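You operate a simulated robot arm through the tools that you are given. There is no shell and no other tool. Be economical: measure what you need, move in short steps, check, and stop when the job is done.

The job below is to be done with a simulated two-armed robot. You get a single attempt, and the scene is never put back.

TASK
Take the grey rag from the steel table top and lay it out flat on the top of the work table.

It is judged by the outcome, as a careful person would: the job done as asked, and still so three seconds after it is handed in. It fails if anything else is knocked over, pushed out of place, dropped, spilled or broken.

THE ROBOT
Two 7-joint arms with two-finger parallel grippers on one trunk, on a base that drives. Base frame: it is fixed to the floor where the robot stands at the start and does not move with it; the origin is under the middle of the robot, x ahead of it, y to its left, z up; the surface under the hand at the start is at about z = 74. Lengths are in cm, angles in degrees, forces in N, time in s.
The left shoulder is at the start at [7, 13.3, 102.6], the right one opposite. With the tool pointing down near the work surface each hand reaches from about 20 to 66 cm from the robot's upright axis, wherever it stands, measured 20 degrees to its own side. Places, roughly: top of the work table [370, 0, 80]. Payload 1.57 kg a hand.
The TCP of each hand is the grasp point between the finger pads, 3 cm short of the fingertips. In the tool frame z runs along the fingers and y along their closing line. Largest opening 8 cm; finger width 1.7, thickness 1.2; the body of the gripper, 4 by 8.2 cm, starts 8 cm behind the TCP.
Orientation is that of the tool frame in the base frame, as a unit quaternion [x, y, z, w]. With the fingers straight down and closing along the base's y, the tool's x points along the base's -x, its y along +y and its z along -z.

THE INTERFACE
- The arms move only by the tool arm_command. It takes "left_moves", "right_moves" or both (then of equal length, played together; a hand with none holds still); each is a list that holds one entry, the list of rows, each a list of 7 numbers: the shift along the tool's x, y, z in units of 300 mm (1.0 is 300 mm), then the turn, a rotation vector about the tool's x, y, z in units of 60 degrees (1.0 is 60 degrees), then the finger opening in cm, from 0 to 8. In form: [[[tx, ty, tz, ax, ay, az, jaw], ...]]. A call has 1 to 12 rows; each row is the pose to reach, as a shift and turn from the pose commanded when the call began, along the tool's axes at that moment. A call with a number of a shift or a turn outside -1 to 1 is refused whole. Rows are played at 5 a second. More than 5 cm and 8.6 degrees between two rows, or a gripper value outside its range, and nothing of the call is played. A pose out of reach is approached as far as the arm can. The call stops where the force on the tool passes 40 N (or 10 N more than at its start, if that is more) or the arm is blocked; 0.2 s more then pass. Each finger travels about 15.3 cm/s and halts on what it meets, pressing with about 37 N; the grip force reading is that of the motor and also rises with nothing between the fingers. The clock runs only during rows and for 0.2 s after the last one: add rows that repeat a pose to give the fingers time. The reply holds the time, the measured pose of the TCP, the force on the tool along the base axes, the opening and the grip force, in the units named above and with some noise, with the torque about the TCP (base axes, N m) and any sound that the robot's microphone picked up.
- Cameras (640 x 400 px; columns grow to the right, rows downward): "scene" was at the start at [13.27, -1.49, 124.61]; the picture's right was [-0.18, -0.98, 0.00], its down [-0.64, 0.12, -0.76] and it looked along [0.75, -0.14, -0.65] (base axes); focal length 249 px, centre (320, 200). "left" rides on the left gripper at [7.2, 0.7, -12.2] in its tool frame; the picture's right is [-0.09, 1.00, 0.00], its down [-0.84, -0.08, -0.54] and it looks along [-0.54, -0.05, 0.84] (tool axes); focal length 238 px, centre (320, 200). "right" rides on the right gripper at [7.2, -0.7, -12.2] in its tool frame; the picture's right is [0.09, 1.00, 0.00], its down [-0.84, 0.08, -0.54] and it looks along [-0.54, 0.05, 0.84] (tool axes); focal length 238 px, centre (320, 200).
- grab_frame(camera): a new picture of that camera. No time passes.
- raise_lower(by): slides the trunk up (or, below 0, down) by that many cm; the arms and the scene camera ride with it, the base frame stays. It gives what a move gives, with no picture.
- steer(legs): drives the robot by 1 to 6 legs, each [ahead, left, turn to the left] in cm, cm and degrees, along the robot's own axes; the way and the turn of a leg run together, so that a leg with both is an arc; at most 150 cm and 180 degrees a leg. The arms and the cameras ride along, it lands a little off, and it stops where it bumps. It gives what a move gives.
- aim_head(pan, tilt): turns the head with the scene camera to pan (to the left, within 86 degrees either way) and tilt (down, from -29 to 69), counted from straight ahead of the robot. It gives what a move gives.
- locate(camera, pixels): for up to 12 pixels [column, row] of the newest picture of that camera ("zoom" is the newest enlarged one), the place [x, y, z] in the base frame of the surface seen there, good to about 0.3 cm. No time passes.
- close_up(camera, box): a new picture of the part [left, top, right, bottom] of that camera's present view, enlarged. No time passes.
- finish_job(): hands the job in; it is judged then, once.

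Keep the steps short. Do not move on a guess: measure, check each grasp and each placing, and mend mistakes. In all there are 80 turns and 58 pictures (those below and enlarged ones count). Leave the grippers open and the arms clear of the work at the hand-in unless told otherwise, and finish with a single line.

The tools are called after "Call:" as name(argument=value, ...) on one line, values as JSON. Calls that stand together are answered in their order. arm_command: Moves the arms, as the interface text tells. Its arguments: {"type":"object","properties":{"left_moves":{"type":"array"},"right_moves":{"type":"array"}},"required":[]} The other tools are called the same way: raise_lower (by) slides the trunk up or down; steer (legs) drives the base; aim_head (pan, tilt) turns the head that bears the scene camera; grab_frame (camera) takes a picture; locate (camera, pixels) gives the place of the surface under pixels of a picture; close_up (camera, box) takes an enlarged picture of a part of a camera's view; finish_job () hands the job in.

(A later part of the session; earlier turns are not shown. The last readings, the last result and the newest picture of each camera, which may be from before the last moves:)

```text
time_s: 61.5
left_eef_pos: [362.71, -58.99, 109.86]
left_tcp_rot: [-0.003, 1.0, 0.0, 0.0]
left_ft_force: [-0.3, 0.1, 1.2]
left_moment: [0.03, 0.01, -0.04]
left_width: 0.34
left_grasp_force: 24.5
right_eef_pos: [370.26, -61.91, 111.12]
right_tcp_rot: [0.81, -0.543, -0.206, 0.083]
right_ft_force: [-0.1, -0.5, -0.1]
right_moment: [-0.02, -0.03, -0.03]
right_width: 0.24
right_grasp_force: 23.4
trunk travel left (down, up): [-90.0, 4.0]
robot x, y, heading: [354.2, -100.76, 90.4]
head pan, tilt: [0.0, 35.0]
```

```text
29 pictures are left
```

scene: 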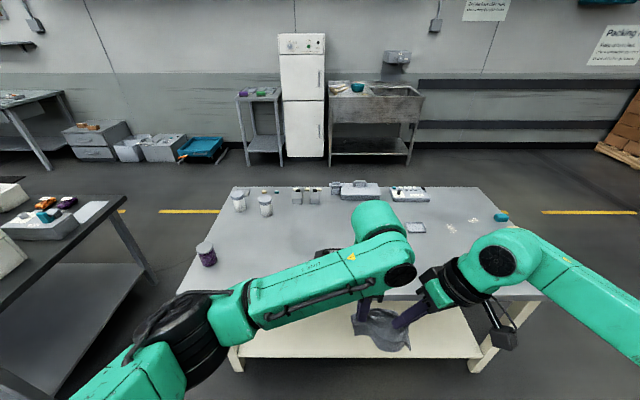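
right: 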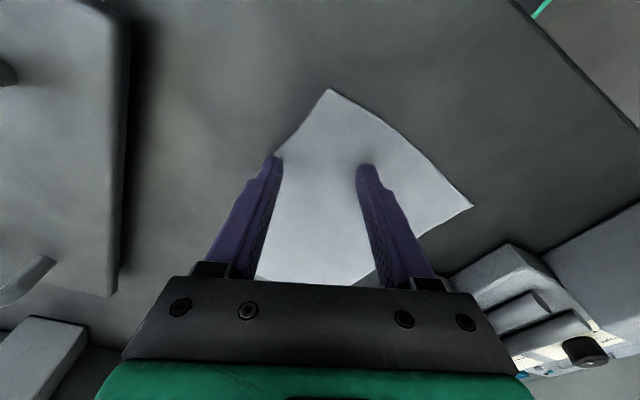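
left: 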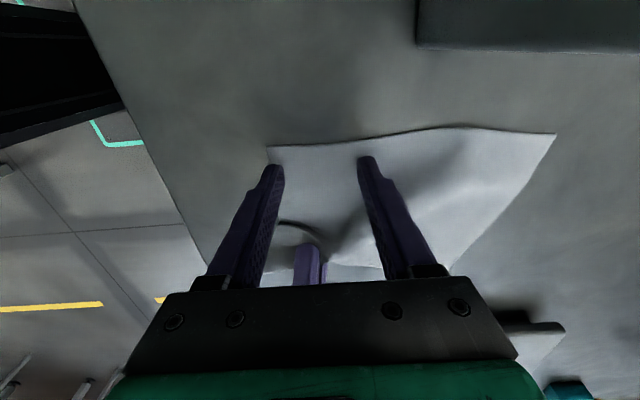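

The heading is right and the rag still held. To lay the rag on the table I need more forward reach, so here in free air I test moving both hands 9 cm forward together.

Call:
arm_command(left_moves=[[[0, 0.1, 0, 0, 0, 0, 0], [0, 0.2, 0, 0, 0, 0, 0], [0, 0.3, 0, 0, 0, 0, 0], [0, 0.3, 0, 0, 0, 0, 0]]], right_moves=[[[-0.091, -0.04, 0.009, 0, 0, 0, 0], [-0.183, -0.079, 0.018, 0, 0, 0, 0], [-0.274, -0.119, 0.027, 0, 0, 0, 0], [-0.274, -0.119, 0.027, 0, 0, 0, 0]]])

Call:
close_up(camera="scene", box=[280, 200, 520, 350])

```text
time_s: 62.5
left_eef_pos: [362.75, -50.39, 110.08]
left_tcp_rot: [0.001, 1.0, -0.002, 0.003]
left_ft_force: [16.2, -21.8, 6.1]
left_moment: [-0.64, -0.55, -0.22]
left_width: 0.42
left_grasp_force: 24.7
right_eef_pos: [370.18, -57.79, 111.19]
right_tcp_rot: [0.809, -0.544, -0.207, 0.081]
right_ft_force: [-16.7, 22.1, -5.9]
right_moment: [0.47, 0.34, -0.19]
right_width: 0.23
right_grasp_force: 23.7
right hand out of reach, approached as far as the arm can: row 2, 3, 4
trunk travel left (down, up): [-90.0, 4.0]
robot x, y, heading: [354.32, -100.93, 89.9]
head pan, tilt: [0.0, 35.0]
```

```text
2.67 times, centred on (400, 275) of scene
```

zoom: 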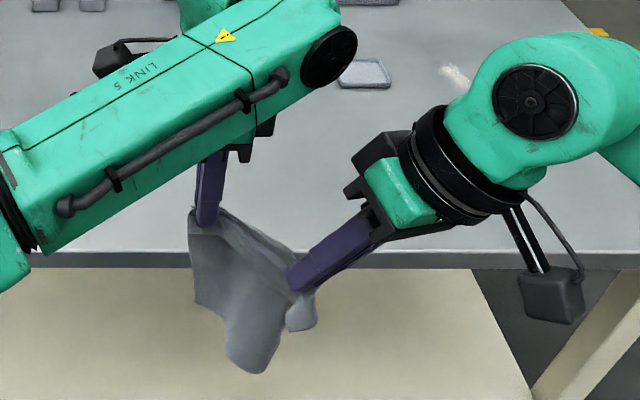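

The rag is now taut (about 27 N) because the right hand hit its reach limit. I ease its yaw by 22° and bring it forward in line with the left, slightly outward.

Call:
arm_command(right_moves=[[[-0.02, -0.02, 0, 0.03, -0.044, 0.11, 0], [-0.06, -0.05, 0, 0.06, -0.088, 0.22, 0], [-0.11, -0.09, -0.008, 0.09, -0.131, 0.331, 0], [-0.155, -0.133, -0.011, 0.09, -0.131, 0.331, 0], [-0.155, -0.133, -0.011, 0.09, -0.131, 0.331, 0]]])

Call:
close_up(camera="scene", box=[280, 200, 520, 350])

```text
time_s: 63.6
left_eef_pos: [362.52, -50.28, 109.92]
left_tcp_rot: [-0.003, 1.0, 0.0, -0.001]
left_ft_force: [9.8, -0.2, 2.3]
left_moment: [0.0, -0.3, 0.01]
left_width: 0.33
left_grasp_force: 24.6
right_eef_pos: [372.07, -52.36, 110.85]
right_tcp_rot: [0.691, -0.688, -0.216, 0.042]
right_ft_force: [-10.2, 0.5, -2.0]
right_moment: [-0.02, 0.22, 0.21]
right_width: 0.25
right_grasp_force: 23.6
trunk travel left (down, up): [-90.0, 4.0]
robot x, y, heading: [354.26, -101.25, 90.2]
head pan, tilt: [0.0, 35.0]
```

```text
2.67 times, centred on (400, 275) of scene
```

zoom: 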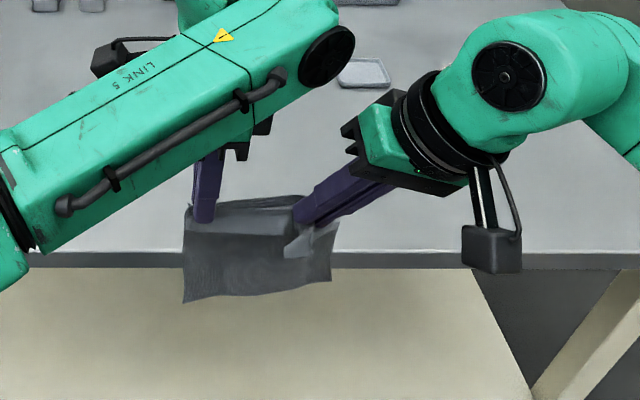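

The rag now hangs flat between both hands with a light 10 N tension. I bring both hands another 5 cm forward, with the right slightly more so they are level.

Call:
arm_command(left_moves=[[[0, 0.06, 0, 0, 0, 0, 0], [0, 0.12, 0, 0, 0, 0, 0], [0, 0.167, 0, 0, 0, 0, 0], [0, 0.167, 0, 0, 0, 0, 0]]], right_moves=[[[-0.075, 0.003, 0.019, 0, 0, 0, 0], [-0.15, 0.003, 0.038, 0, 0, 0, 0], [-0.21, -0.001, 0.054, 0, 0, 0, 0], [-0.21, -0.001, 0.054, 0, 0, 0, 0]]])

```text
time_s: 64.7
left_eef_pos: [362.59, -47.3, 109.79]
left_tcp_rot: [-0.001, 1.0, 0.0, 0.0]
left_ft_force: [12.4, 7.2, 2.4]
left_moment: [0.16, -0.37, 0.08]
left_width: 0.37
left_grasp_force: 23.8
left hand out of reach, approached as far as the arm can: row 2, 3, 4
right_eef_pos: [371.78, -45.7, 110.97]
right_tcp_rot: [0.692, -0.687, -0.217, 0.043]
right_ft_force: [-13.2, -6.0, -3.1]
right_moment: [-0.19, 0.23, 0.33]
right_width: 0.25
right_grasp_force: 24.1
trunk travel left (down, up): [-90.0, 4.0]
robot x, y, heading: [354.42, -101.25, 90.1]
head pan, tilt: [0.0, 35.0]
```

The left hand is at its limit, with the hands about 54 cm ahead, which is enough. Next I drive 37 cm forward so the hands are over the table at y≈-9.

Call:
steer(legs=[[37, 0, 0]])

Call:
grab_frame(camera="scene")

```text
time_s: 67.0
left_eef_pos: [362.07, -9.78, 109.78]
left_tcp_rot: [-0.005, 1.0, 0.001, 0.0]
left_ft_force: [12.9, 7.5, 3.5]
left_moment: [0.18, -0.41, 0.05]
left_width: 0.37
left_grasp_force: 24.3
right_eef_pos: [371.23, -8.24, 111.07]
right_tcp_rot: [0.693, -0.686, -0.218, 0.041]
right_ft_force: [-14.1, -8.4, -3.3]
right_moment: [-0.22, 0.23, 0.36]
right_width: 0.28
right_grasp_force: 24.0
trunk travel left (down, up): [-90.0, 4.0]
robot x, y, heading: [354.32, -63.5, 90.5]
head pan, tilt: [0.0, 35.0]
```

```text
26 pictures are left
```

scene: 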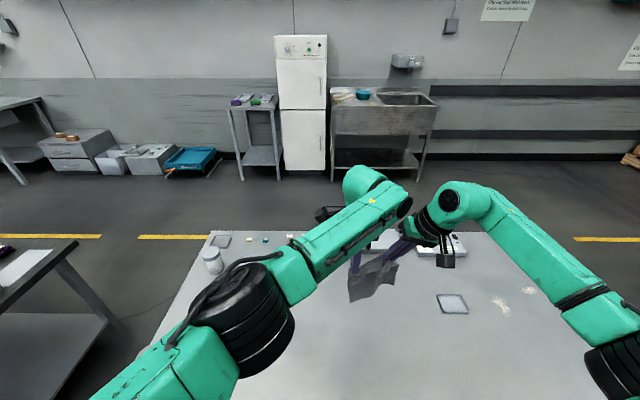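

Before lowering about 27 cm I check the heights of the left elbow and forearm, since the jar at (310,-24) is hidden behind them.

Call:
locate(camera="scene", pixels=[[245, 330], [265, 365], [200, 300], [290, 300], [340, 275], [180, 350], [365, 300], [213, 268], [400, 265], [448, 260], [590, 310], [610, 350]])

Call:
close_up(camera="scene", box=[150, 160, 500, 380])

Call:
grab_frame(camera="left")

```text
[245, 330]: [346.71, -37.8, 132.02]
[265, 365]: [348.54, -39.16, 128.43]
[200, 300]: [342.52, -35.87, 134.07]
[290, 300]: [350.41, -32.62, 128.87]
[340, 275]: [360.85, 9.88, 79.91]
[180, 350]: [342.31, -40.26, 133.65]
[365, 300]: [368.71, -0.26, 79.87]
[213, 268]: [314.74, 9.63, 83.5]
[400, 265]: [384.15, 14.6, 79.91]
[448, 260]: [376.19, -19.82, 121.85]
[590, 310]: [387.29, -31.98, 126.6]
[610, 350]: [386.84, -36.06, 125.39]
```

```text
1.82 times, centred on (325, 270) of scene
```

zoom: 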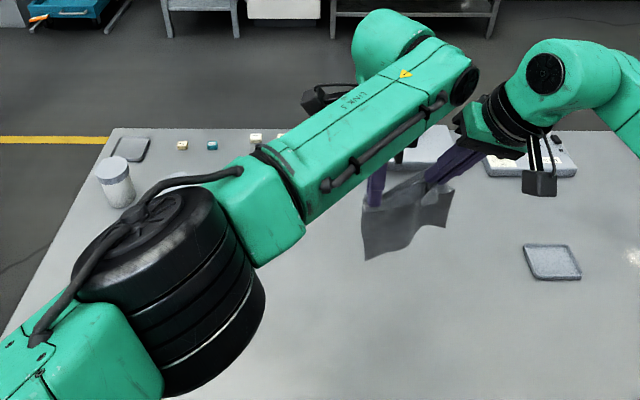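

```text
24 pictures are left
```

left: 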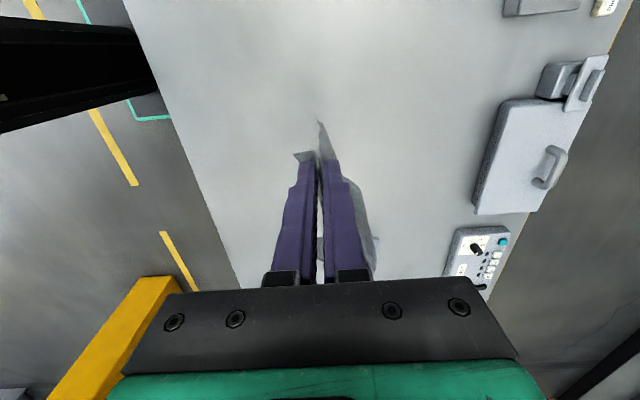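

Clear: the elbow is at (346,-38), well away from the jar and high enough. I lower 14 cm, which should bring the rag's free edge near the top, then look.

Call:
raise_lower(by=-14)

Call:
close_up(camera="scene", box=[230, 200, 510, 375])

```text
time_s: 68.7
left_eef_pos: [362.07, -9.68, 95.93]
left_tcp_rot: [-0.005, 1.0, 0.002, 0.001]
left_ft_force: [12.0, 6.5, 2.4]
left_moment: [0.13, -0.36, 0.07]
left_width: 0.34
left_grasp_force: 24.6
right_eef_pos: [371.1, -8.2, 97.1]
right_tcp_rot: [0.694, -0.685, -0.217, 0.043]
right_ft_force: [-11.8, -5.9, -2.2]
right_moment: [-0.17, 0.22, 0.32]
right_width: 0.28
right_grasp_force: 24.2
trunk travel left (down, up): [-76.0, 18.0]
robot x, y, heading: [354.32, -63.15, 90.5]
head pan, tilt: [0.0, 35.0]
```

```text
2.29 times, centred on (370, 288) of scene
```

zoom: 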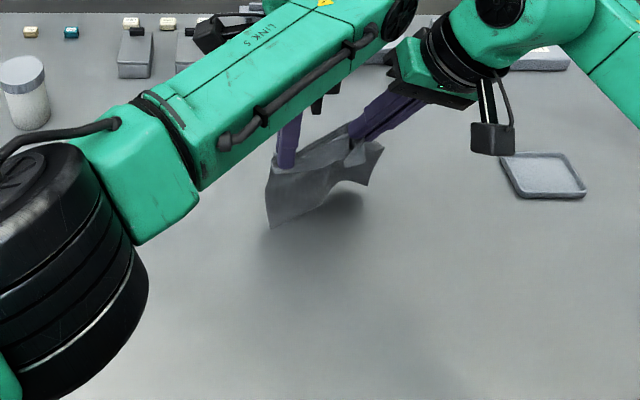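

I measure the rag's bottom edge against the top (z 80).

Call:
locate(camera="zoom", pixels=[[268, 222], [300, 205], [330, 185], [355, 180], [272, 175], [300, 180], [370, 165], [340, 210]])

Call:
grab_frame(camera="right")

```text
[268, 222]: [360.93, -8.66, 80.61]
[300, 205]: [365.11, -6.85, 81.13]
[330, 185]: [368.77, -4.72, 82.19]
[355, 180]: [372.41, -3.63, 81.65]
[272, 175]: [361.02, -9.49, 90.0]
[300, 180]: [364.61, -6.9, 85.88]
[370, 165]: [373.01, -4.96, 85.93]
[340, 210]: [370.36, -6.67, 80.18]
```

```text
22 pictures are left
```

right: 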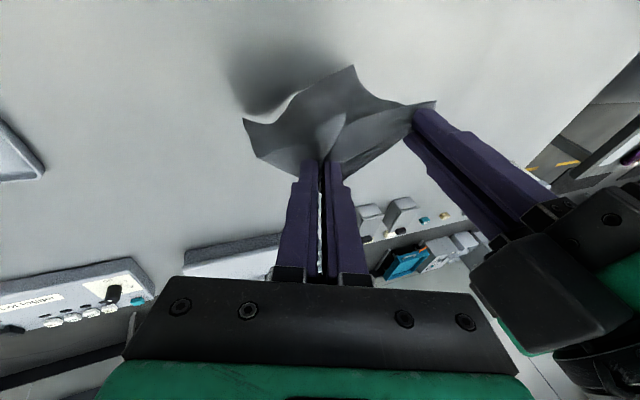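

The free edge just touches the top, lying slightly beyond the hands as wanted. I lay it by alternating small lowerings with small backward drives: down 2, back 5.

Call:
raise_lower(by=-2)

Call:
steer(legs=[[-5, 0, 0]])

Call:
close_up(camera="scene", box=[230, 200, 510, 375])

```text
time_s: 69.4
left_eef_pos: [362.0, -9.63, 93.93]
left_tcp_rot: [-0.004, 1.0, 0.001, 0.001]
left_ft_force: [12.2, 6.7, 2.3]
left_moment: [0.17, -0.36, 0.08]
left_width: 0.37
left_grasp_force: 24.1
right_eef_pos: [371.15, -8.14, 94.95]
right_tcp_rot: [0.694, -0.686, -0.217, 0.042]
right_ft_force: [-12.3, -6.5, -2.3]
right_moment: [-0.2, 0.24, 0.32]
right_width: 0.24
right_grasp_force: 23.4
trunk travel left (down, up): [-74.0, 20.0]
robot x, y, heading: [354.34, -63.23, 90.5]
head pan, tilt: [0.0, 35.0]
```

```text
time_s: 70.3
left_eef_pos: [362.26, -14.34, 93.66]
left_tcp_rot: [-0.004, 1.0, -0.002, 0.001]
left_ft_force: [12.3, 6.9, 2.8]
left_moment: [0.14, -0.4, 0.07]
left_width: 0.33
left_grasp_force: 24.8
right_eef_pos: [371.43, -12.87, 94.82]
right_tcp_rot: [0.693, -0.687, -0.217, 0.044]
right_ft_force: [-13.0, -6.3, -4.0]
right_moment: [-0.22, 0.22, 0.34]
right_width: 0.25
right_grasp_force: 24.0
trunk travel left (down, up): [-74.0, 20.0]
robot x, y, heading: [354.36, -68.34, 90.7]
head pan, tilt: [0.0, 35.0]
```

```text
2.29 times, centred on (370, 288) of scene
```

zoom: 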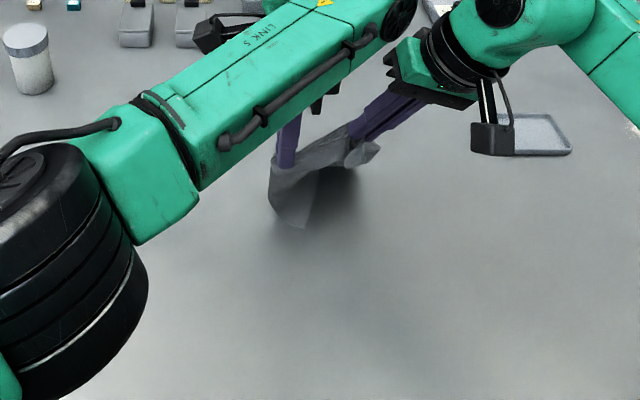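

The lower part is starting to trail away from the robot on the top. Continue: down 3, back 4.

Call:
raise_lower(by=-3)

Call:
steer(legs=[[-4, 0, 0]])

Call:
grab_frame(camera="left")

Call:
grab_frame(camera="right")

```text
time_s: 71.1
left_eef_pos: [362.15, -14.8, 90.89]
left_tcp_rot: [-0.003, 1.0, 0.002, 0.002]
left_ft_force: [8.1, 5.1, 2.8]
left_moment: [0.11, -0.26, 0.01]
left_width: 0.36
left_grasp_force: 24.7
right_eef_pos: [371.29, -13.32, 92.05]
right_tcp_rot: [0.694, -0.685, -0.217, 0.043]
right_ft_force: [-9.6, -4.6, -2.9]
right_moment: [-0.12, 0.16, 0.21]
right_width: 0.25
right_grasp_force: 24.0
trunk travel left (down, up): [-71.0, 23.0]
robot x, y, heading: [354.27, -68.34, 90.5]
head pan, tilt: [0.0, 35.0]
```

```text
time_s: 71.9
left_eef_pos: [362.22, -18.47, 90.63]
left_tcp_rot: [-0.005, 1.0, 0.0, 0.001]
left_ft_force: [10.4, 5.8, 2.7]
left_moment: [0.16, -0.32, 0.09]
left_width: 0.35
left_grasp_force: 24.3
right_eef_pos: [371.32, -16.79, 91.7]
right_tcp_rot: [0.693, -0.686, -0.216, 0.043]
right_ft_force: [-11.2, -6.1, -2.3]
right_moment: [-0.13, 0.23, 0.27]
right_width: 0.24
right_grasp_force: 24.1
trunk travel left (down, up): [-71.0, 23.0]
robot x, y, heading: [354.18, -72.71, 90.3]
head pan, tilt: [0.0, 35.0]
```

```text
20 pictures are left
```

left: 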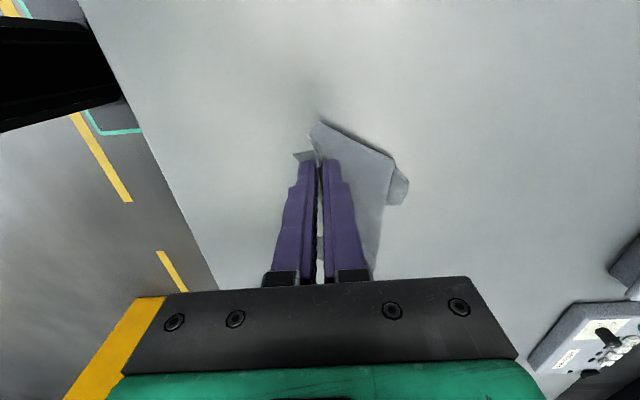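

```text
19 pictures are left
```

right: 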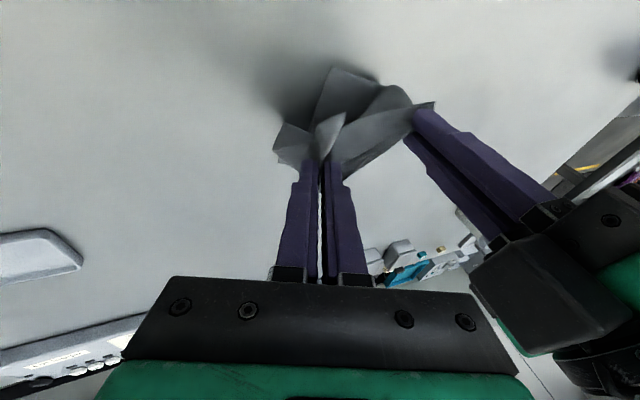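

From the left camera the rag's left edge runs away from the robot along the top, to about (395,150), as wanted. Continue: down 3.5, back 3.5.

Call:
raise_lower(by=-3.5)

Call:
steer(legs=[[-3.5, 0, 0]])

Call:
close_up(camera="scene", box=[230, 200, 510, 375])

```text
time_s: 72.7
left_eef_pos: [362.24, -18.68, 87.43]
left_tcp_rot: [-0.004, 1.0, 0.002, 0.002]
left_ft_force: [7.8, 4.4, 2.1]
left_moment: [0.11, -0.23, 0.06]
left_width: 0.37
left_grasp_force: 24.5
right_eef_pos: [371.23, -17.13, 88.39]
right_tcp_rot: [0.694, -0.685, -0.217, 0.044]
right_ft_force: [-8.6, -4.0, -1.6]
right_moment: [-0.1, 0.17, 0.19]
right_width: 0.23
right_grasp_force: 23.2
trunk travel left (down, up): [-67.5, 26.5]
robot x, y, heading: [354.08, -72.06, 90.4]
head pan, tilt: [0.0, 35.0]
```

```text
time_s: 73.6
left_eef_pos: [362.16, -22.01, 87.18]
left_tcp_rot: [-0.004, 1.0, -0.001, 0.001]
left_ft_force: [9.5, 5.3, 2.0]
left_moment: [0.13, -0.24, 0.06]
left_width: 0.37
left_grasp_force: 24.3
right_eef_pos: [371.33, -20.46, 88.2]
right_tcp_rot: [0.694, -0.686, -0.215, 0.045]
right_ft_force: [-9.7, -4.6, -2.7]
right_moment: [-0.17, 0.19, 0.25]
right_width: 0.24
right_grasp_force: 24.1
trunk travel left (down, up): [-67.5, 26.5]
robot x, y, heading: [354.17, -75.77, 90.5]
head pan, tilt: [0.0, 35.0]
```

```text
2.29 times, centred on (370, 288) of scene
```

zoom: 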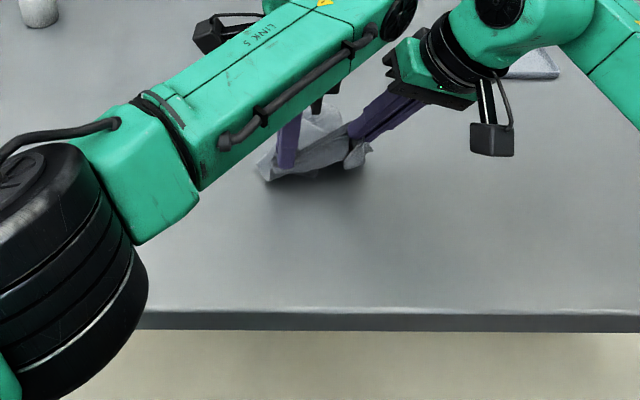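

The rag lies away from the robot now. Next I go down 3.6 and back 2, ending just above contact.

Call:
raise_lower(by=-3.6)

Call:
steer(legs=[[-2.5, 0, 0]])

Call:
grab_frame(camera="left")

```text
time_s: 74.4
left_eef_pos: [362.25, -22.3, 83.76]
left_tcp_rot: [-0.003, 1.0, 0.002, 0.002]
left_ft_force: [6.0, 3.5, 1.8]
left_moment: [0.11, -0.23, 0.06]
left_width: 0.32
left_grasp_force: 24.7
right_eef_pos: [371.23, -20.77, 84.76]
right_tcp_rot: [0.693, -0.686, -0.217, 0.043]
right_ft_force: [-7.8, -3.1, -0.6]
right_moment: [-0.13, 0.13, 0.17]
right_width: 0.22
right_grasp_force: 24.3
trunk travel left (down, up): [-63.9, 30.1]
robot x, y, heading: [354.32, -75.83, 90.5]
head pan, tilt: [0.0, 35.0]
```

```text
time_s: 75.2
left_eef_pos: [362.21, -24.57, 83.82]
left_tcp_rot: [-0.005, 1.0, 0.001, 0.001]
left_ft_force: [8.6, 4.4, 1.8]
left_moment: [0.14, -0.21, 0.07]
left_width: 0.34
left_grasp_force: 24.1
right_eef_pos: [371.28, -22.94, 84.76]
right_tcp_rot: [0.693, -0.686, -0.216, 0.043]
right_ft_force: [-7.8, -4.2, -2.5]
right_moment: [-0.16, 0.14, 0.17]
right_width: 0.2
right_grasp_force: 24.2
trunk travel left (down, up): [-63.9, 30.1]
robot x, y, heading: [354.38, -78.16, 90.4]
head pan, tilt: [0.0, 35.0]
```

```text
17 pictures are left
```

left: 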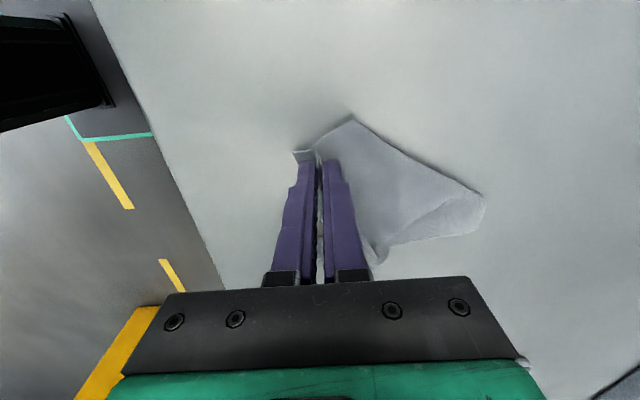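

Good: the rag runs away from the fingers to its far edge at (485,195)–(380,260). I lower 0.6 more and open both hands slowly so the pinched folds relax, then look.

Call:
raise_lower(by=-0.6)

Call:
arm_command(left_moves=[[[0, 0, 0, 0, 0, 0, 1.0], [0, 0, 0, 0, 0, 0, 2.0], [0, 0, 0, 0, 0, 0, 3.0], [0, 0, 0, 0, 0, 0, 3.0]]], right_moves=[[[0, 0, 0, 0, 0, 0, 1.0], [0, 0, 0, 0, 0, 0, 2.0], [0, 0, 0, 0, 0, 0, 2.6], [0, 0, 0, 0, 0, 0, 2.6]]])

Call:
raise_lower(by=12)

Call:
grab_frame(camera="left")

```text
time_s: 75.8
left_eef_pos: [362.27, -24.71, 83.26]
left_tcp_rot: [-0.003, 1.0, 0.003, 0.002]
left_ft_force: [3.3, 3.3, 10.5]
left_moment: [0.08, -0.15, 0.01]
left_width: 0.36
left_grasp_force: 24.4
right_eef_pos: [371.12, -23.24, 84.27]
right_tcp_rot: [0.694, -0.685, -0.217, 0.043]
right_ft_force: [-5.1, -2.8, -1.2]
right_moment: [-0.08, 0.1, 0.14]
right_width: 0.24
right_grasp_force: 24.1
trunk travel left (down, up): [-63.3, 30.7]
robot x, y, heading: [354.53, -78.33, 90.6]
head pan, tilt: [0.0, 35.0]
```

```text
time_s: 76.8
left_eef_pos: [362.21, -24.66, 83.24]
left_tcp_rot: [-0.004, 1.0, 0.002, 0.002]
left_ft_force: [-0.9, 2.8, 9.2]
left_moment: [-0.04, 0.09, -0.03]
left_width: 2.75
left_grasp_force: 0.1
right_eef_pos: [371.36, -23.14, 84.27]
right_tcp_rot: [0.694, -0.685, -0.217, 0.043]
right_ft_force: [-0.4, 0.5, 0.5]
right_moment: [-0.02, 0.03, -0.01]
right_width: 2.59
right_grasp_force: 0.2
trunk travel left (down, up): [-63.3, 30.7]
robot x, y, heading: [354.2, -78.56, 90.3]
head pan, tilt: [0.0, 35.0]
```

```text
time_s: 78.2
left_eef_pos: [362.34, -24.63, 95.17]
left_tcp_rot: [-0.004, 1.0, 0.001, 0.002]
left_ft_force: [0.5, -0.2, 0.0]
left_moment: [-0.03, -0.01, 0.02]
left_width: 3.0
left_grasp_force: 0.1
right_eef_pos: [371.31, -23.09, 96.24]
right_tcp_rot: [0.694, -0.685, -0.217, 0.044]
right_ft_force: [0.4, -1.0, 0.4]
right_moment: [0.0, 0.0, 0.04]
right_width: 2.61
right_grasp_force: 0.1
trunk travel left (down, up): [-75.3, 18.7]
robot x, y, heading: [354.63, -78.26, 90.5]
head pan, tilt: [0.0, 35.0]
```

```text
16 pictures are left
```

left: 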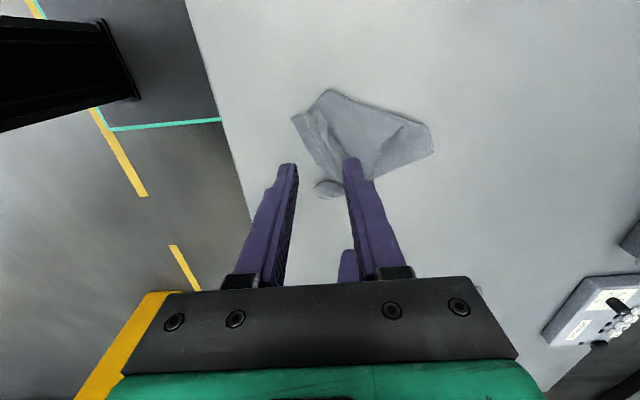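

Released onto the top, but with folds. I raise more, back off 20 cm, and look from the head.

Call:
raise_lower(by=15)

Call:
steer(legs=[[-25, 0, 0]])

Call:
close_up(camera="scene", box=[280, 150, 480, 275])

```text
time_s: 80.0
left_eef_pos: [362.25, -24.49, 110.18]
left_tcp_rot: [-0.004, 1.0, 0.001, 0.002]
left_ft_force: [0.4, 0.3, 0.0]
left_moment: [-0.01, 0.01, -0.02]
left_width: 3.01
left_grasp_force: 0.1
right_eef_pos: [371.24, -23.18, 111.2]
right_tcp_rot: [0.694, -0.685, -0.217, 0.043]
right_ft_force: [0.3, 0.1, -0.3]
right_moment: [0.0, 0.05, 0.01]
right_width: 2.58
right_grasp_force: 0.0
trunk travel left (down, up): [-90.3, 3.7]
robot x, y, heading: [354.3, -78.58, 90.8]
head pan, tilt: [0.0, 35.0]
```

```text
time_s: 81.8
left_eef_pos: [362.49, -49.78, 110.14]
left_tcp_rot: [-0.004, 1.0, 0.0, 0.002]
left_ft_force: [-0.4, -0.3, 0.6]
left_moment: [-0.01, 0.01, -0.02]
left_width: 3.02
left_grasp_force: 0.1
right_eef_pos: [371.43, -48.25, 111.17]
right_tcp_rot: [0.694, -0.685, -0.217, 0.045]
right_ft_force: [0.0, 0.3, 0.1]
right_moment: [-0.01, 0.01, 0.02]
right_width: 2.57
right_grasp_force: 0.3
trunk travel left (down, up): [-90.3, 3.7]
robot x, y, heading: [354.51, -103.66, 90.4]
head pan, tilt: [0.0, 35.0]
```

```text
3.20 times, centred on (380, 212) of scene
```

zoom: 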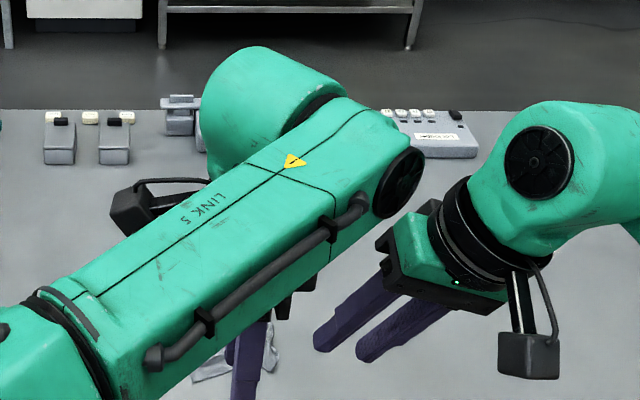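

The arms block the view. I spread the hands apart and retract them slightly, clear of the table edge, then look again.

Call:
arm_command(left_moves=[[[0.12, -0.04, 0, 0, 0, 0, 3], [0.24, -0.08, 0, 0, 0, 0, 3], [0.36, -0.12, 0, 0, 0, 0, 3], [0.48, -0.16, 0, 0, 0, 0, 3], [0.6, -0.2, 0, 0, 0, 0, 3]]], right_moves=[[[0.036, -0.073, -0.038, 0, 0, 0, 3], [0.072, -0.146, -0.076, 0, 0, 0, 3], [0.107, -0.218, -0.114, 0, 0, 0, 3], [0.142, -0.29, -0.152, 0, 0, 0, 3], [0.178, -0.363, -0.19, 0, 0, 0, 3]]])

Call:
close_up(camera="scene", box=[280, 180, 440, 280])

```text
time_s: 83.0
left_eef_pos: [344.2, -56.22, 109.99]
left_tcp_rot: [-0.005, 1.0, 0.001, 0.003]
left_ft_force: [0.4, 0.6, -0.6]
left_moment: [0.0, -0.02, 0.01]
left_width: 3.02
left_grasp_force: 0.3
right_eef_pos: [381.18, -53.48, 111.19]
right_tcp_rot: [0.693, -0.686, -0.216, 0.042]
right_ft_force: [-0.2, 0.5, 0.2]
right_moment: [0.01, -0.02, 0.0]
right_width: 2.99
right_grasp_force: 0.1
right hand out of reach, approached as far as the arm can: row 5
trunk travel left (down, up): [-90.3, 3.7]
robot x, y, heading: [354.56, -103.55, 90.5]
head pan, tilt: [0.0, 35.0]
```

```text
4.00 times, centred on (360, 230) of scene
```

zoom: 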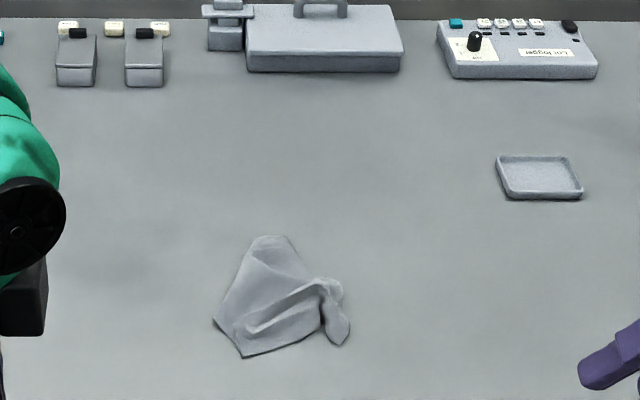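

The rag is partly crumpled: its right side is gathered, with a flap at zoom (340,320), and its far end is narrowed at (255–285,237). I measure these points and take a closer look before pulling it out.

Call:
locate(camera="zoom", pixels=[[242, 354], [217, 320], [256, 240], [286, 238], [330, 285], [344, 335], [328, 325], [320, 300], [270, 330], [250, 290], [300, 275], [305, 335]])

Call:
close_up(camera="scene", box=[325, 230, 375, 275])

```text
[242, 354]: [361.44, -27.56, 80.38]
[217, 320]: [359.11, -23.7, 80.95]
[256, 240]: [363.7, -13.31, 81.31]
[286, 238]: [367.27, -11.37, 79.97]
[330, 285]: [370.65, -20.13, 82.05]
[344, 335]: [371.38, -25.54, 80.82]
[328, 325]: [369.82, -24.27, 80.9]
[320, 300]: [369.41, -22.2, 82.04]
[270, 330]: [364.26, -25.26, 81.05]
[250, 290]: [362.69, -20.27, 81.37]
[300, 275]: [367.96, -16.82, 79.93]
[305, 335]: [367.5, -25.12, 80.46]
```

```text
8.89 times, centred on (350, 252) of scene
```

zoom: 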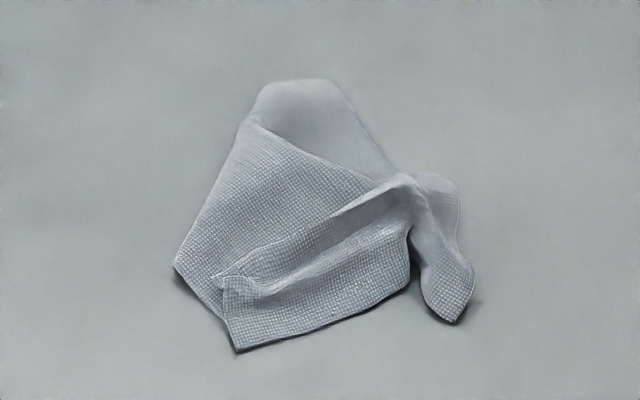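

The near edge still has its two pinch ridges exactly where I released it, at about (361–363,-24.7) and (371,-23). The far end rolled under when I laid it. I'll regrip at the same two poses, lift, and lay it again with more backward drag so the far end trails out flat. First the hands go back together.

Call:
arm_command(left_moves=[[[-0.12, 0.044, 0, 0, 0, 0, 3.6], [-0.24, 0.088, 0, 0, 0, 0, 3.6], [-0.36, 0.13, 0, 0, 0, 0, 3.6], [-0.48, 0.174, 0, 0, 0, 0, 3.6], [-0.6, 0.218, 0, 0, 0, 0, 3.6], [-0.602, 0.218, 0, 0, 0, 0, 3.6]]], right_moves=[[[-0.031, 0.059, 0.032, 0, 0, 0, 3], [-0.062, 0.118, 0.063, 0, 0, 0, 3], [-0.093, 0.177, 0.095, 0, 0, 0, 3], [-0.124, 0.236, 0.126, 0, 0, 0, 3], [-0.156, 0.296, 0.158, 0, 0, 0, 3], [-0.156, 0.296, 0.158, 0, 0, 0, 3]]])

Call:
steer(legs=[[25.1, 0, 0]])

Call:
raise_lower(by=-20)

Call:
grab_frame(camera="left")

```text
time_s: 84.4
left_eef_pos: [362.8, -50.27, 109.63]
left_tcp_rot: [0.009, 1.0, -0.006, -0.002]
left_ft_force: [-1.0, -0.1, -0.3]
left_moment: [0.02, 0.03, 0.0]
left_width: 3.59
left_grasp_force: 0.1
left hand out of reach, approached as far as the arm can: row 5, 6
right_eef_pos: [371.36, -47.82, 111.22]
right_tcp_rot: [0.694, -0.685, -0.217, 0.044]
right_ft_force: [0.8, 0.5, 0.2]
right_moment: [0.01, 0.01, 0.01]
right_width: 3.0
right_grasp_force: 0.1
trunk travel left (down, up): [-90.3, 3.7]
robot x, y, heading: [354.5, -103.79, 90.5]
head pan, tilt: [0.0, 35.0]
```

```text
time_s: 86.3
left_eef_pos: [362.89, -25.06, 109.75]
left_tcp_rot: [0.011, 1.0, -0.006, -0.003]
left_ft_force: [0.5, -0.6, 0.0]
left_moment: [0.03, -0.01, 0.0]
left_width: 3.61
left_grasp_force: 0.0
right_eef_pos: [371.4, -22.87, 111.43]
right_tcp_rot: [0.693, -0.687, -0.217, 0.042]
right_ft_force: [-0.4, -1.0, 0.6]
right_moment: [0.03, 0.02, -0.02]
right_width: 2.99
right_grasp_force: 0.0
trunk travel left (down, up): [-90.3, 3.7]
robot x, y, heading: [354.27, -78.18, 90.6]
head pan, tilt: [0.0, 35.0]
```

```text
time_s: 88.5
left_eef_pos: [362.85, -24.81, 89.69]
left_tcp_rot: [0.011, 1.0, -0.007, -0.003]
left_ft_force: [-0.3, -0.8, 0.2]
left_moment: [0.0, -0.01, 0.0]
left_width: 3.59
left_grasp_force: 0.0
right_eef_pos: [371.45, -22.57, 91.28]
right_tcp_rot: [0.692, -0.687, -0.216, 0.043]
right_ft_force: [-0.4, 0.1, 0.4]
right_moment: [-0.01, 0.04, 0.01]
right_width: 3.0
right_grasp_force: 0.1
trunk travel left (down, up): [-70.3, 23.7]
robot x, y, heading: [354.29, -78.14, 90.4]
head pan, tilt: [0.0, 35.0]
```

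```text
12 pictures are left
```

left: 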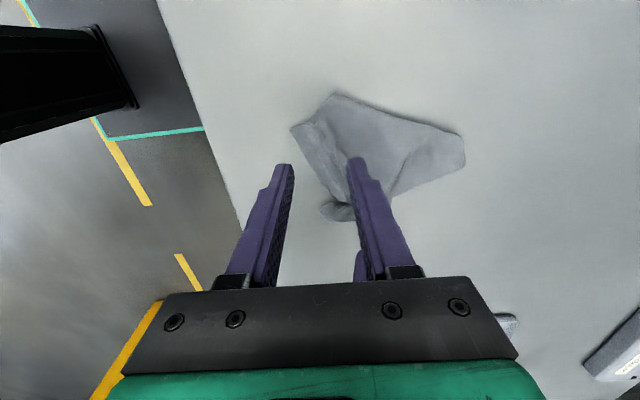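

The fingers will straddle the left ridge (landing near (300,140) and (340,140)). I lower 6.3, bring both tips to the surface (the right 1.1 cm more), and close both.

Call:
raise_lower(by=-6.3)

Call:
arm_command(left_moves=[[[0, 0, 0.006, 0, 0, 0, 3.6], [0, 0, 0.012, 0, 0, 0, 3.6], [0, 0, 0.012, 0, 0, 0, 2.4], [0, 0, 0.012, 0, 0, 0, 1.2], [0, 0, 0.012, 0, 0, 0, 0], [0, 0, 0.012, 0, 0, 0, 0], [0, 0, 0.012, 0, 0, 0, 0]]], right_moves=[[[0.004, -0.006, 0.016, 0, 0, 0, 3], [0.009, -0.013, 0.033, 0, 0, 0, 3], [0.009, -0.013, 0.033, 0, 0, 0, 2], [0.009, -0.013, 0.033, 0, 0, 0, 1], [0.009, -0.013, 0.033, 0, 0, 0, 0], [0.009, -0.013, 0.033, 0, 0, 0, 0], [0.009, -0.013, 0.033, 0, 0, 0, 0]]])

```text
time_s: 89.5
left_eef_pos: [362.77, -24.98, 83.31]
left_tcp_rot: [0.012, 1.0, -0.007, -0.003]
left_ft_force: [-0.2, -0.1, 0.4]
left_moment: [0.01, 0.0, 0.07]
left_width: 3.61
left_grasp_force: 0.1
right_eef_pos: [371.43, -22.62, 85.0]
right_tcp_rot: [0.692, -0.687, -0.217, 0.043]
right_ft_force: [0.3, 0.2, -0.1]
right_moment: [0.02, 0.0, 0.01]
right_width: 2.97
right_grasp_force: 0.1
trunk travel left (down, up): [-64.0, 30.0]
robot x, y, heading: [354.5, -78.25, 90.2]
head pan, tilt: [0.0, 35.0]
```

```text
time_s: 91.1
left_eef_pos: [362.77, -25.07, 83.22]
left_tcp_rot: [0.011, 1.0, -0.005, -0.002]
left_ft_force: [0.7, 4.9, 24.4]
left_moment: [0.32, -0.02, 0.04]
left_width: 0.31
left_grasp_force: 23.6
right_eef_pos: [371.45, -22.76, 84.09]
right_tcp_rot: [0.693, -0.686, -0.217, 0.043]
right_ft_force: [-0.7, -0.9, 0.1]
right_moment: [-0.04, 0.04, 0.0]
right_width: 0.17
right_grasp_force: 23.9
trunk travel left (down, up): [-64.0, 30.0]
robot x, y, heading: [354.48, -78.55, 90.4]
head pan, tilt: [0.0, 35.0]
```

Both grip (0.31 and 0.17). I lift 16 cm, spread the right hand 0.6 cm to draw the top taut, and look at how it hangs.

Call:
raise_lower(by=16)

Call:
arm_command(right_moves=[[[0, -0.019, -0.007, 0, 0, 0, 0], [0, -0.019, -0.007, 0, 0, 0, 0]]])

Call:
close_up(camera="scene", box=[290, 230, 450, 330])

```text
time_s: 92.9
left_eef_pos: [362.79, -24.92, 99.02]
left_tcp_rot: [0.011, 1.0, -0.008, -0.002]
left_ft_force: [0.5, 0.7, -0.3]
left_moment: [0.03, 0.03, 0.0]
left_width: 0.32
left_grasp_force: 24.3
right_eef_pos: [371.47, -22.54, 99.93]
right_tcp_rot: [0.693, -0.687, -0.217, 0.043]
right_ft_force: [-0.8, 0.0, -0.5]
right_moment: [-0.03, 0.0, 0.03]
right_width: 0.2
right_grasp_force: 23.6
trunk travel left (down, up): [-80.0, 14.0]
robot x, y, heading: [354.22, -78.5, 90.1]
head pan, tilt: [0.0, 35.0]
```

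```text
time_s: 93.5
left_eef_pos: [362.87, -24.91, 99.03]
left_tcp_rot: [0.012, 1.0, -0.007, -0.001]
left_ft_force: [7.1, 3.1, -0.2]
left_moment: [0.05, -0.06, 0.02]
left_width: 0.31
left_grasp_force: 24.5
right_eef_pos: [372.04, -22.48, 99.86]
right_tcp_rot: [0.693, -0.686, -0.217, 0.044]
right_ft_force: [-6.9, -3.8, 1.3]
right_moment: [-0.05, 0.27, 0.12]
right_width: 0.2
right_grasp_force: 23.6
trunk travel left (down, up): [-80.0, 14.0]
robot x, y, heading: [354.44, -78.31, 90.4]
head pan, tilt: [0.0, 35.0]
```

```text
4.00 times, centred on (370, 280) of scene
```

zoom: 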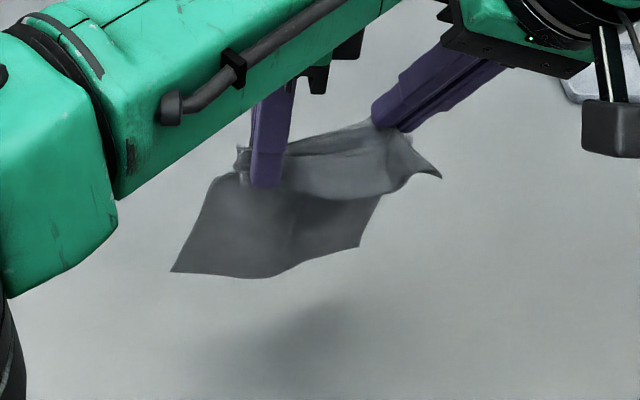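

It hangs open now, with a clean bottom edge from (170,270) to (360,247). I measure where that edge is.

Call:
locate(camera="zoom", pixels=[[174, 269], [265, 274], [356, 246], [215, 185], [270, 225], [378, 200], [435, 175], [238, 150], [340, 180]])

```text
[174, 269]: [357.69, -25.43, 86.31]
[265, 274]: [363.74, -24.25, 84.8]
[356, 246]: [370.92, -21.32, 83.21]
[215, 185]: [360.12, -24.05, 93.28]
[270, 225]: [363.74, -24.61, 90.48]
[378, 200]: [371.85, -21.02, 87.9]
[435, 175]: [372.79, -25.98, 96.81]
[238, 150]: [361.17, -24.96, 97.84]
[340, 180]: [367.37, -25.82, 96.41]
```

It hangs vertically under the hands, bottom at z 83–86. I drive 13.5 forward, lower until the lowest corner just touches, and from there always drag back more than I lower so it trails out.

Call:
steer(legs=[[13.5, 0, 0]])

Call:
raise_lower(by=-3.6)

Call:
steer(legs=[[-3, 0, 0]])

Call:
raise_lower(by=-1.5)

Call:
steer(legs=[[-3, 0, 0]])

Call:
close_up(camera="scene", box=[290, 210, 450, 310])

```text
time_s: 94.8
left_eef_pos: [362.91, -11.38, 99.09]
left_tcp_rot: [0.013, 1.0, -0.006, -0.002]
left_ft_force: [9.7, 5.0, -0.7]
left_moment: [0.05, -0.1, 0.04]
left_width: 0.32
left_grasp_force: 24.6
right_eef_pos: [372.24, -8.93, 99.9]
right_tcp_rot: [0.692, -0.687, -0.219, 0.042]
right_ft_force: [-9.2, -4.0, 2.4]
right_moment: [-0.11, 0.3, 0.16]
right_width: 0.2
right_grasp_force: 24.0
trunk travel left (down, up): [-80.0, 14.0]
robot x, y, heading: [354.4, -64.66, 90.1]
head pan, tilt: [0.0, 35.0]
```

```text
time_s: 95.6
left_eef_pos: [363.05, -11.1, 95.45]
left_tcp_rot: [0.013, 1.0, -0.007, -0.002]
left_ft_force: [7.7, 2.8, -1.0]
left_moment: [0.01, -0.09, 0.05]
left_width: 0.31
left_grasp_force: 23.6
right_eef_pos: [372.22, -8.83, 96.28]
right_tcp_rot: [0.692, -0.688, -0.217, 0.044]
right_ft_force: [-7.8, -3.0, 1.0]
right_moment: [-0.09, 0.18, 0.06]
right_width: 0.22
right_grasp_force: 24.0
trunk travel left (down, up): [-76.4, 17.6]
robot x, y, heading: [354.35, -64.36, 90.1]
head pan, tilt: [0.0, 35.0]
```

```text
time_s: 96.5
left_eef_pos: [362.91, -13.77, 95.03]
left_tcp_rot: [0.013, 1.0, -0.01, -0.002]
left_ft_force: [8.8, 4.3, -1.2]
left_moment: [-0.02, -0.08, 0.07]
left_width: 0.32
left_grasp_force: 23.6
right_eef_pos: [372.15, -11.38, 95.97]
right_tcp_rot: [0.691, -0.688, -0.217, 0.044]
right_ft_force: [-8.5, -4.4, 1.7]
right_moment: [-0.18, 0.33, 0.12]
right_width: 0.22
right_grasp_force: 23.8
trunk travel left (down, up): [-76.4, 17.6]
robot x, y, heading: [354.26, -67.07, 90.0]
head pan, tilt: [0.0, 35.0]
```

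```text
time_s: 97.1
left_eef_pos: [363.03, -14.11, 93.96]
left_tcp_rot: [0.013, 1.0, -0.007, -0.002]
left_ft_force: [6.0, 3.2, -1.2]
left_moment: [0.02, -0.06, 0.05]
left_width: 0.32
left_grasp_force: 24.2
right_eef_pos: [372.2, -11.65, 94.78]
right_tcp_rot: [0.692, -0.688, -0.216, 0.044]
right_ft_force: [-5.3, -2.8, 1.2]
right_moment: [-0.1, 0.18, 0.11]
right_width: 0.19
right_grasp_force: 24.1
trunk travel left (down, up): [-74.9, 19.1]
robot x, y, heading: [354.46, -67.74, 90.1]
head pan, tilt: [0.0, 35.0]
```

```text
time_s: 97.9
left_eef_pos: [363.0, -16.68, 93.59]
left_tcp_rot: [0.013, 1.0, -0.009, -0.002]
left_ft_force: [8.5, 3.9, -0.5]
left_moment: [0.02, -0.06, 0.04]
left_width: 0.3
left_grasp_force: 24.4
right_eef_pos: [372.19, -14.37, 94.44]
right_tcp_rot: [0.691, -0.688, -0.217, 0.045]
right_ft_force: [-7.1, -3.3, 1.4]
right_moment: [-0.11, 0.25, 0.12]
right_width: 0.19
right_grasp_force: 23.7
trunk travel left (down, up): [-74.9, 19.1]
robot x, y, heading: [354.38, -70.3, 90.2]
head pan, tilt: [0.0, 35.0]
```

```text
4.00 times, centred on (370, 260) of scene
```

zoom: 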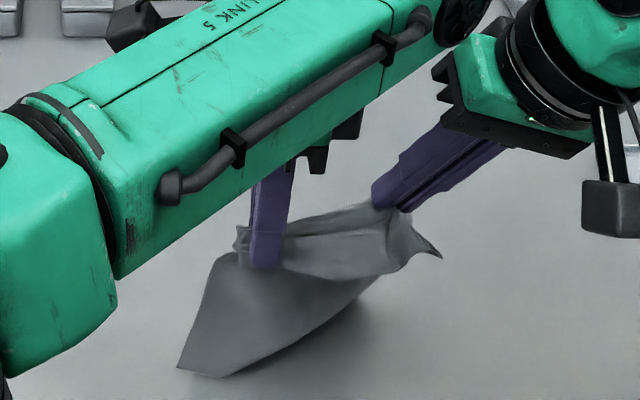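

The right side is trailing back, but I need to know where the left bottom corner (180,367) is.

Call:
locate(camera="zoom", pixels=[[182, 366], [225, 372], [280, 352], [345, 310], [370, 285], [210, 275], [250, 320]])

```text
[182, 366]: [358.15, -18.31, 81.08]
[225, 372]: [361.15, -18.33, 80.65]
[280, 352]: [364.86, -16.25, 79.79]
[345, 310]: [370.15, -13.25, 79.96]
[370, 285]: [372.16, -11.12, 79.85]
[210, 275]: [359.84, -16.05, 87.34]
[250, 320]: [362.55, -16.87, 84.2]
```

The left bottom corner is barely touching and 1.6 cm on the robot's side of the hand. I lower only 0.4 and drag back 4 so that it too falls to the far side.

Call:
raise_lower(by=-0.5)

Call:
steer(legs=[[-4, 0, 0]])

Call:
close_up(camera="scene", box=[290, 210, 450, 310])

Call:
locate(camera="zoom", pixels=[[182, 366], [190, 350], [225, 365], [225, 350], [260, 340], [210, 320], [240, 300], [370, 285]])

```text
time_s: 98.5
left_eef_pos: [363.16, -16.84, 93.25]
left_tcp_rot: [0.013, 1.0, -0.008, 0.0]
left_ft_force: [4.8, 2.5, -1.5]
left_moment: [0.04, -0.07, 0.05]
left_width: 0.3
left_grasp_force: 24.2
right_eef_pos: [372.04, -14.67, 94.21]
right_tcp_rot: [0.692, -0.687, -0.218, 0.045]
right_ft_force: [-5.6, -2.5, 1.0]
right_moment: [-0.1, 0.2, 0.12]
right_width: 0.21
right_grasp_force: 24.0
trunk travel left (down, up): [-74.4, 19.6]
robot x, y, heading: [354.13, -70.69, 90.4]
head pan, tilt: [0.0, 35.0]
```

```text
time_s: 99.3
left_eef_pos: [363.01, -20.66, 93.05]
left_tcp_rot: [0.013, 1.0, -0.009, -0.002]
left_ft_force: [6.9, 3.2, -1.6]
left_moment: [-0.03, -0.02, 0.01]
left_width: 0.33
left_grasp_force: 23.8
right_eef_pos: [372.15, -18.25, 94.06]
right_tcp_rot: [0.691, -0.688, -0.216, 0.045]
right_ft_force: [-7.3, -2.2, 0.5]
right_moment: [-0.11, 0.24, 0.11]
right_width: 0.18
right_grasp_force: 23.3
trunk travel left (down, up): [-74.4, 19.6]
robot x, y, heading: [354.2, -74.38, 90.1]
head pan, tilt: [0.0, 35.0]
```

```text
4.00 times, centred on (370, 260) of scene
```

zoom: 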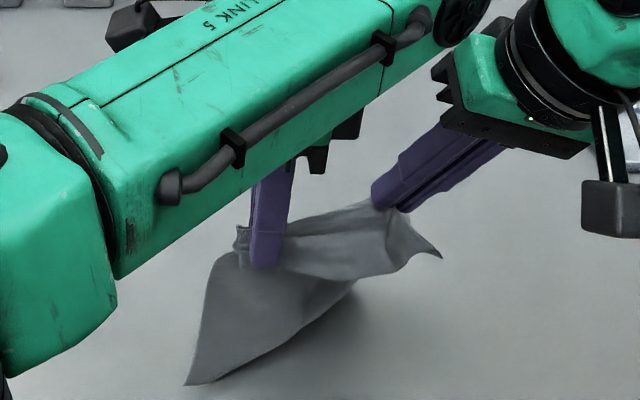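

```text
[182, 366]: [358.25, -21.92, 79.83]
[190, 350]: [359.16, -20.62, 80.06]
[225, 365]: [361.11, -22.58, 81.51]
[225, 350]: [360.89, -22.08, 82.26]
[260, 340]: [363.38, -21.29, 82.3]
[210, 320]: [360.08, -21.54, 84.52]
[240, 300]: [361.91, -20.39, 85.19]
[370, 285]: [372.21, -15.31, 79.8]
```

The left corner just follows the hand: the left fingers point straight down while the right ones point 14° forward, which is why the right side trails well. I raise 5, tilt the left fingers 25° forward to send the sheet to the far side, and drive forward 9 again.

Call:
raise_lower(by=5)

Call:
arm_command(left_moves=[[[0, 0, 0, -0.1, 0, 0, 0], [0, 0, 0, -0.2, 0, 0, 0], [0, 0, 0, -0.3, 0, 0, 0], [0, 0, 0, -0.42, 0, 0, 0], [0, 0, 0, -0.42, 0, 0, 0]]])

Call:
steer(legs=[[9, 0, 0]])

Call:
close_up(camera="scene", box=[290, 210, 450, 310])

Call:
locate(camera="zoom", pixels=[[182, 345], [200, 335], [225, 340], [250, 330], [280, 320], [230, 300], [330, 300], [350, 280]])

```text
time_s: 100.2
left_eef_pos: [363.11, -20.92, 98.38]
left_tcp_rot: [0.013, 1.0, -0.008, -0.002]
left_ft_force: [5.4, 1.9, -0.2]
left_moment: [0.02, -0.05, 0.07]
left_width: 0.33
left_grasp_force: 24.4
right_eef_pos: [372.16, -18.73, 99.25]
right_tcp_rot: [0.692, -0.687, -0.217, 0.045]
right_ft_force: [-5.4, -2.5, 1.3]
right_moment: [-0.06, 0.15, 0.12]
right_width: 0.19
right_grasp_force: 23.8
trunk travel left (down, up): [-79.4, 14.6]
robot x, y, heading: [354.04, -74.59, 90.1]
head pan, tilt: [0.0, 35.0]
```

```text
time_s: 101.5
left_eef_pos: [363.02, -20.93, 98.37]
left_tcp_rot: [0.012, 0.977, 0.213, 0.002]
left_ft_force: [3.8, 2.2, -1.0]
left_moment: [-0.02, -0.03, -0.04]
left_width: 0.29
left_grasp_force: 24.6
right_eef_pos: [372.26, -18.63, 99.31]
right_tcp_rot: [0.691, -0.688, -0.218, 0.043]
right_ft_force: [-4.4, -1.7, 0.1]
right_moment: [-0.07, 0.14, 0.06]
right_width: 0.2
right_grasp_force: 23.4
trunk travel left (down, up): [-79.4, 14.6]
robot x, y, heading: [354.27, -74.04, 89.9]
head pan, tilt: [0.0, 35.0]
```

```text
time_s: 102.5
left_eef_pos: [362.94, -12.31, 98.5]
left_tcp_rot: [0.013, 0.977, 0.213, 0.001]
left_ft_force: [3.6, 1.2, -0.5]
left_moment: [-0.04, -0.04, 0.03]
left_width: 0.32
left_grasp_force: 23.9
right_eef_pos: [372.27, -10.13, 99.38]
right_tcp_rot: [0.692, -0.687, -0.218, 0.043]
right_ft_force: [-3.4, -1.5, 1.4]
right_moment: [-0.05, 0.09, 0.02]
right_width: 0.18
right_grasp_force: 23.8
trunk travel left (down, up): [-79.4, 14.6]
robot x, y, heading: [354.33, -65.46, 90.2]
head pan, tilt: [0.0, 35.0]
```

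```text
4.00 times, centred on (370, 260) of scene
```

zoom: 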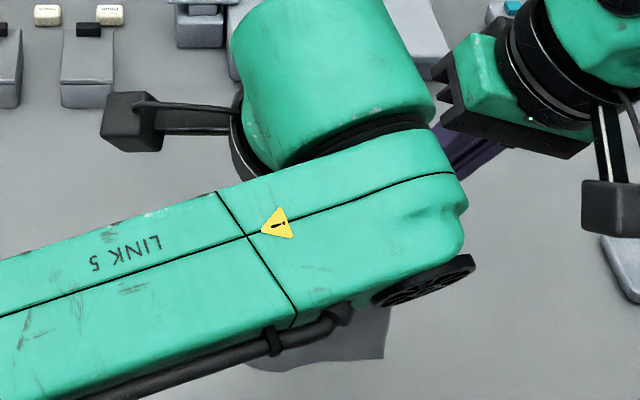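

```text
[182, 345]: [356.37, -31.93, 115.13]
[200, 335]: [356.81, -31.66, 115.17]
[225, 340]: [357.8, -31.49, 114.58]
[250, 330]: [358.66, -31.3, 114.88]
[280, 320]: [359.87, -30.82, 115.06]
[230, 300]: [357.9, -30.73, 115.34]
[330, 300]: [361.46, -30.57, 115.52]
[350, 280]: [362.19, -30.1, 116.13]
```

The forearm hides the rag from the head now. I check with the left hand's camera instead.

Call:
grab_frame(camera="left")

Call:
locate(camera="zoom", pixels=[[255, 366], [300, 362], [380, 355], [385, 320], [345, 345]])

```text
7 pictures are left
```

left: 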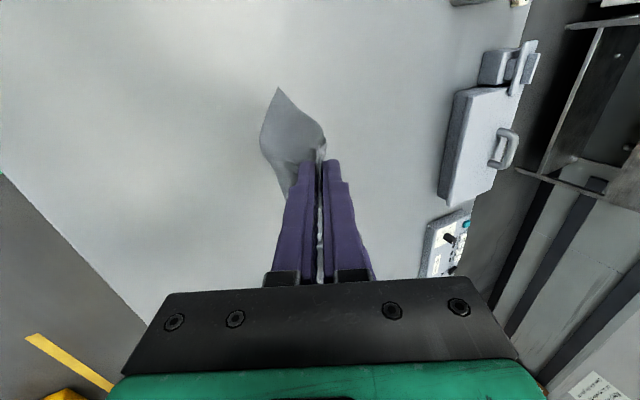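

```text
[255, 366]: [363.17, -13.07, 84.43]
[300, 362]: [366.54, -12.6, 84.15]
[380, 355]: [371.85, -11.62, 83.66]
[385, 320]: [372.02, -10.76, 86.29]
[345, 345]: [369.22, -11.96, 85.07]
```

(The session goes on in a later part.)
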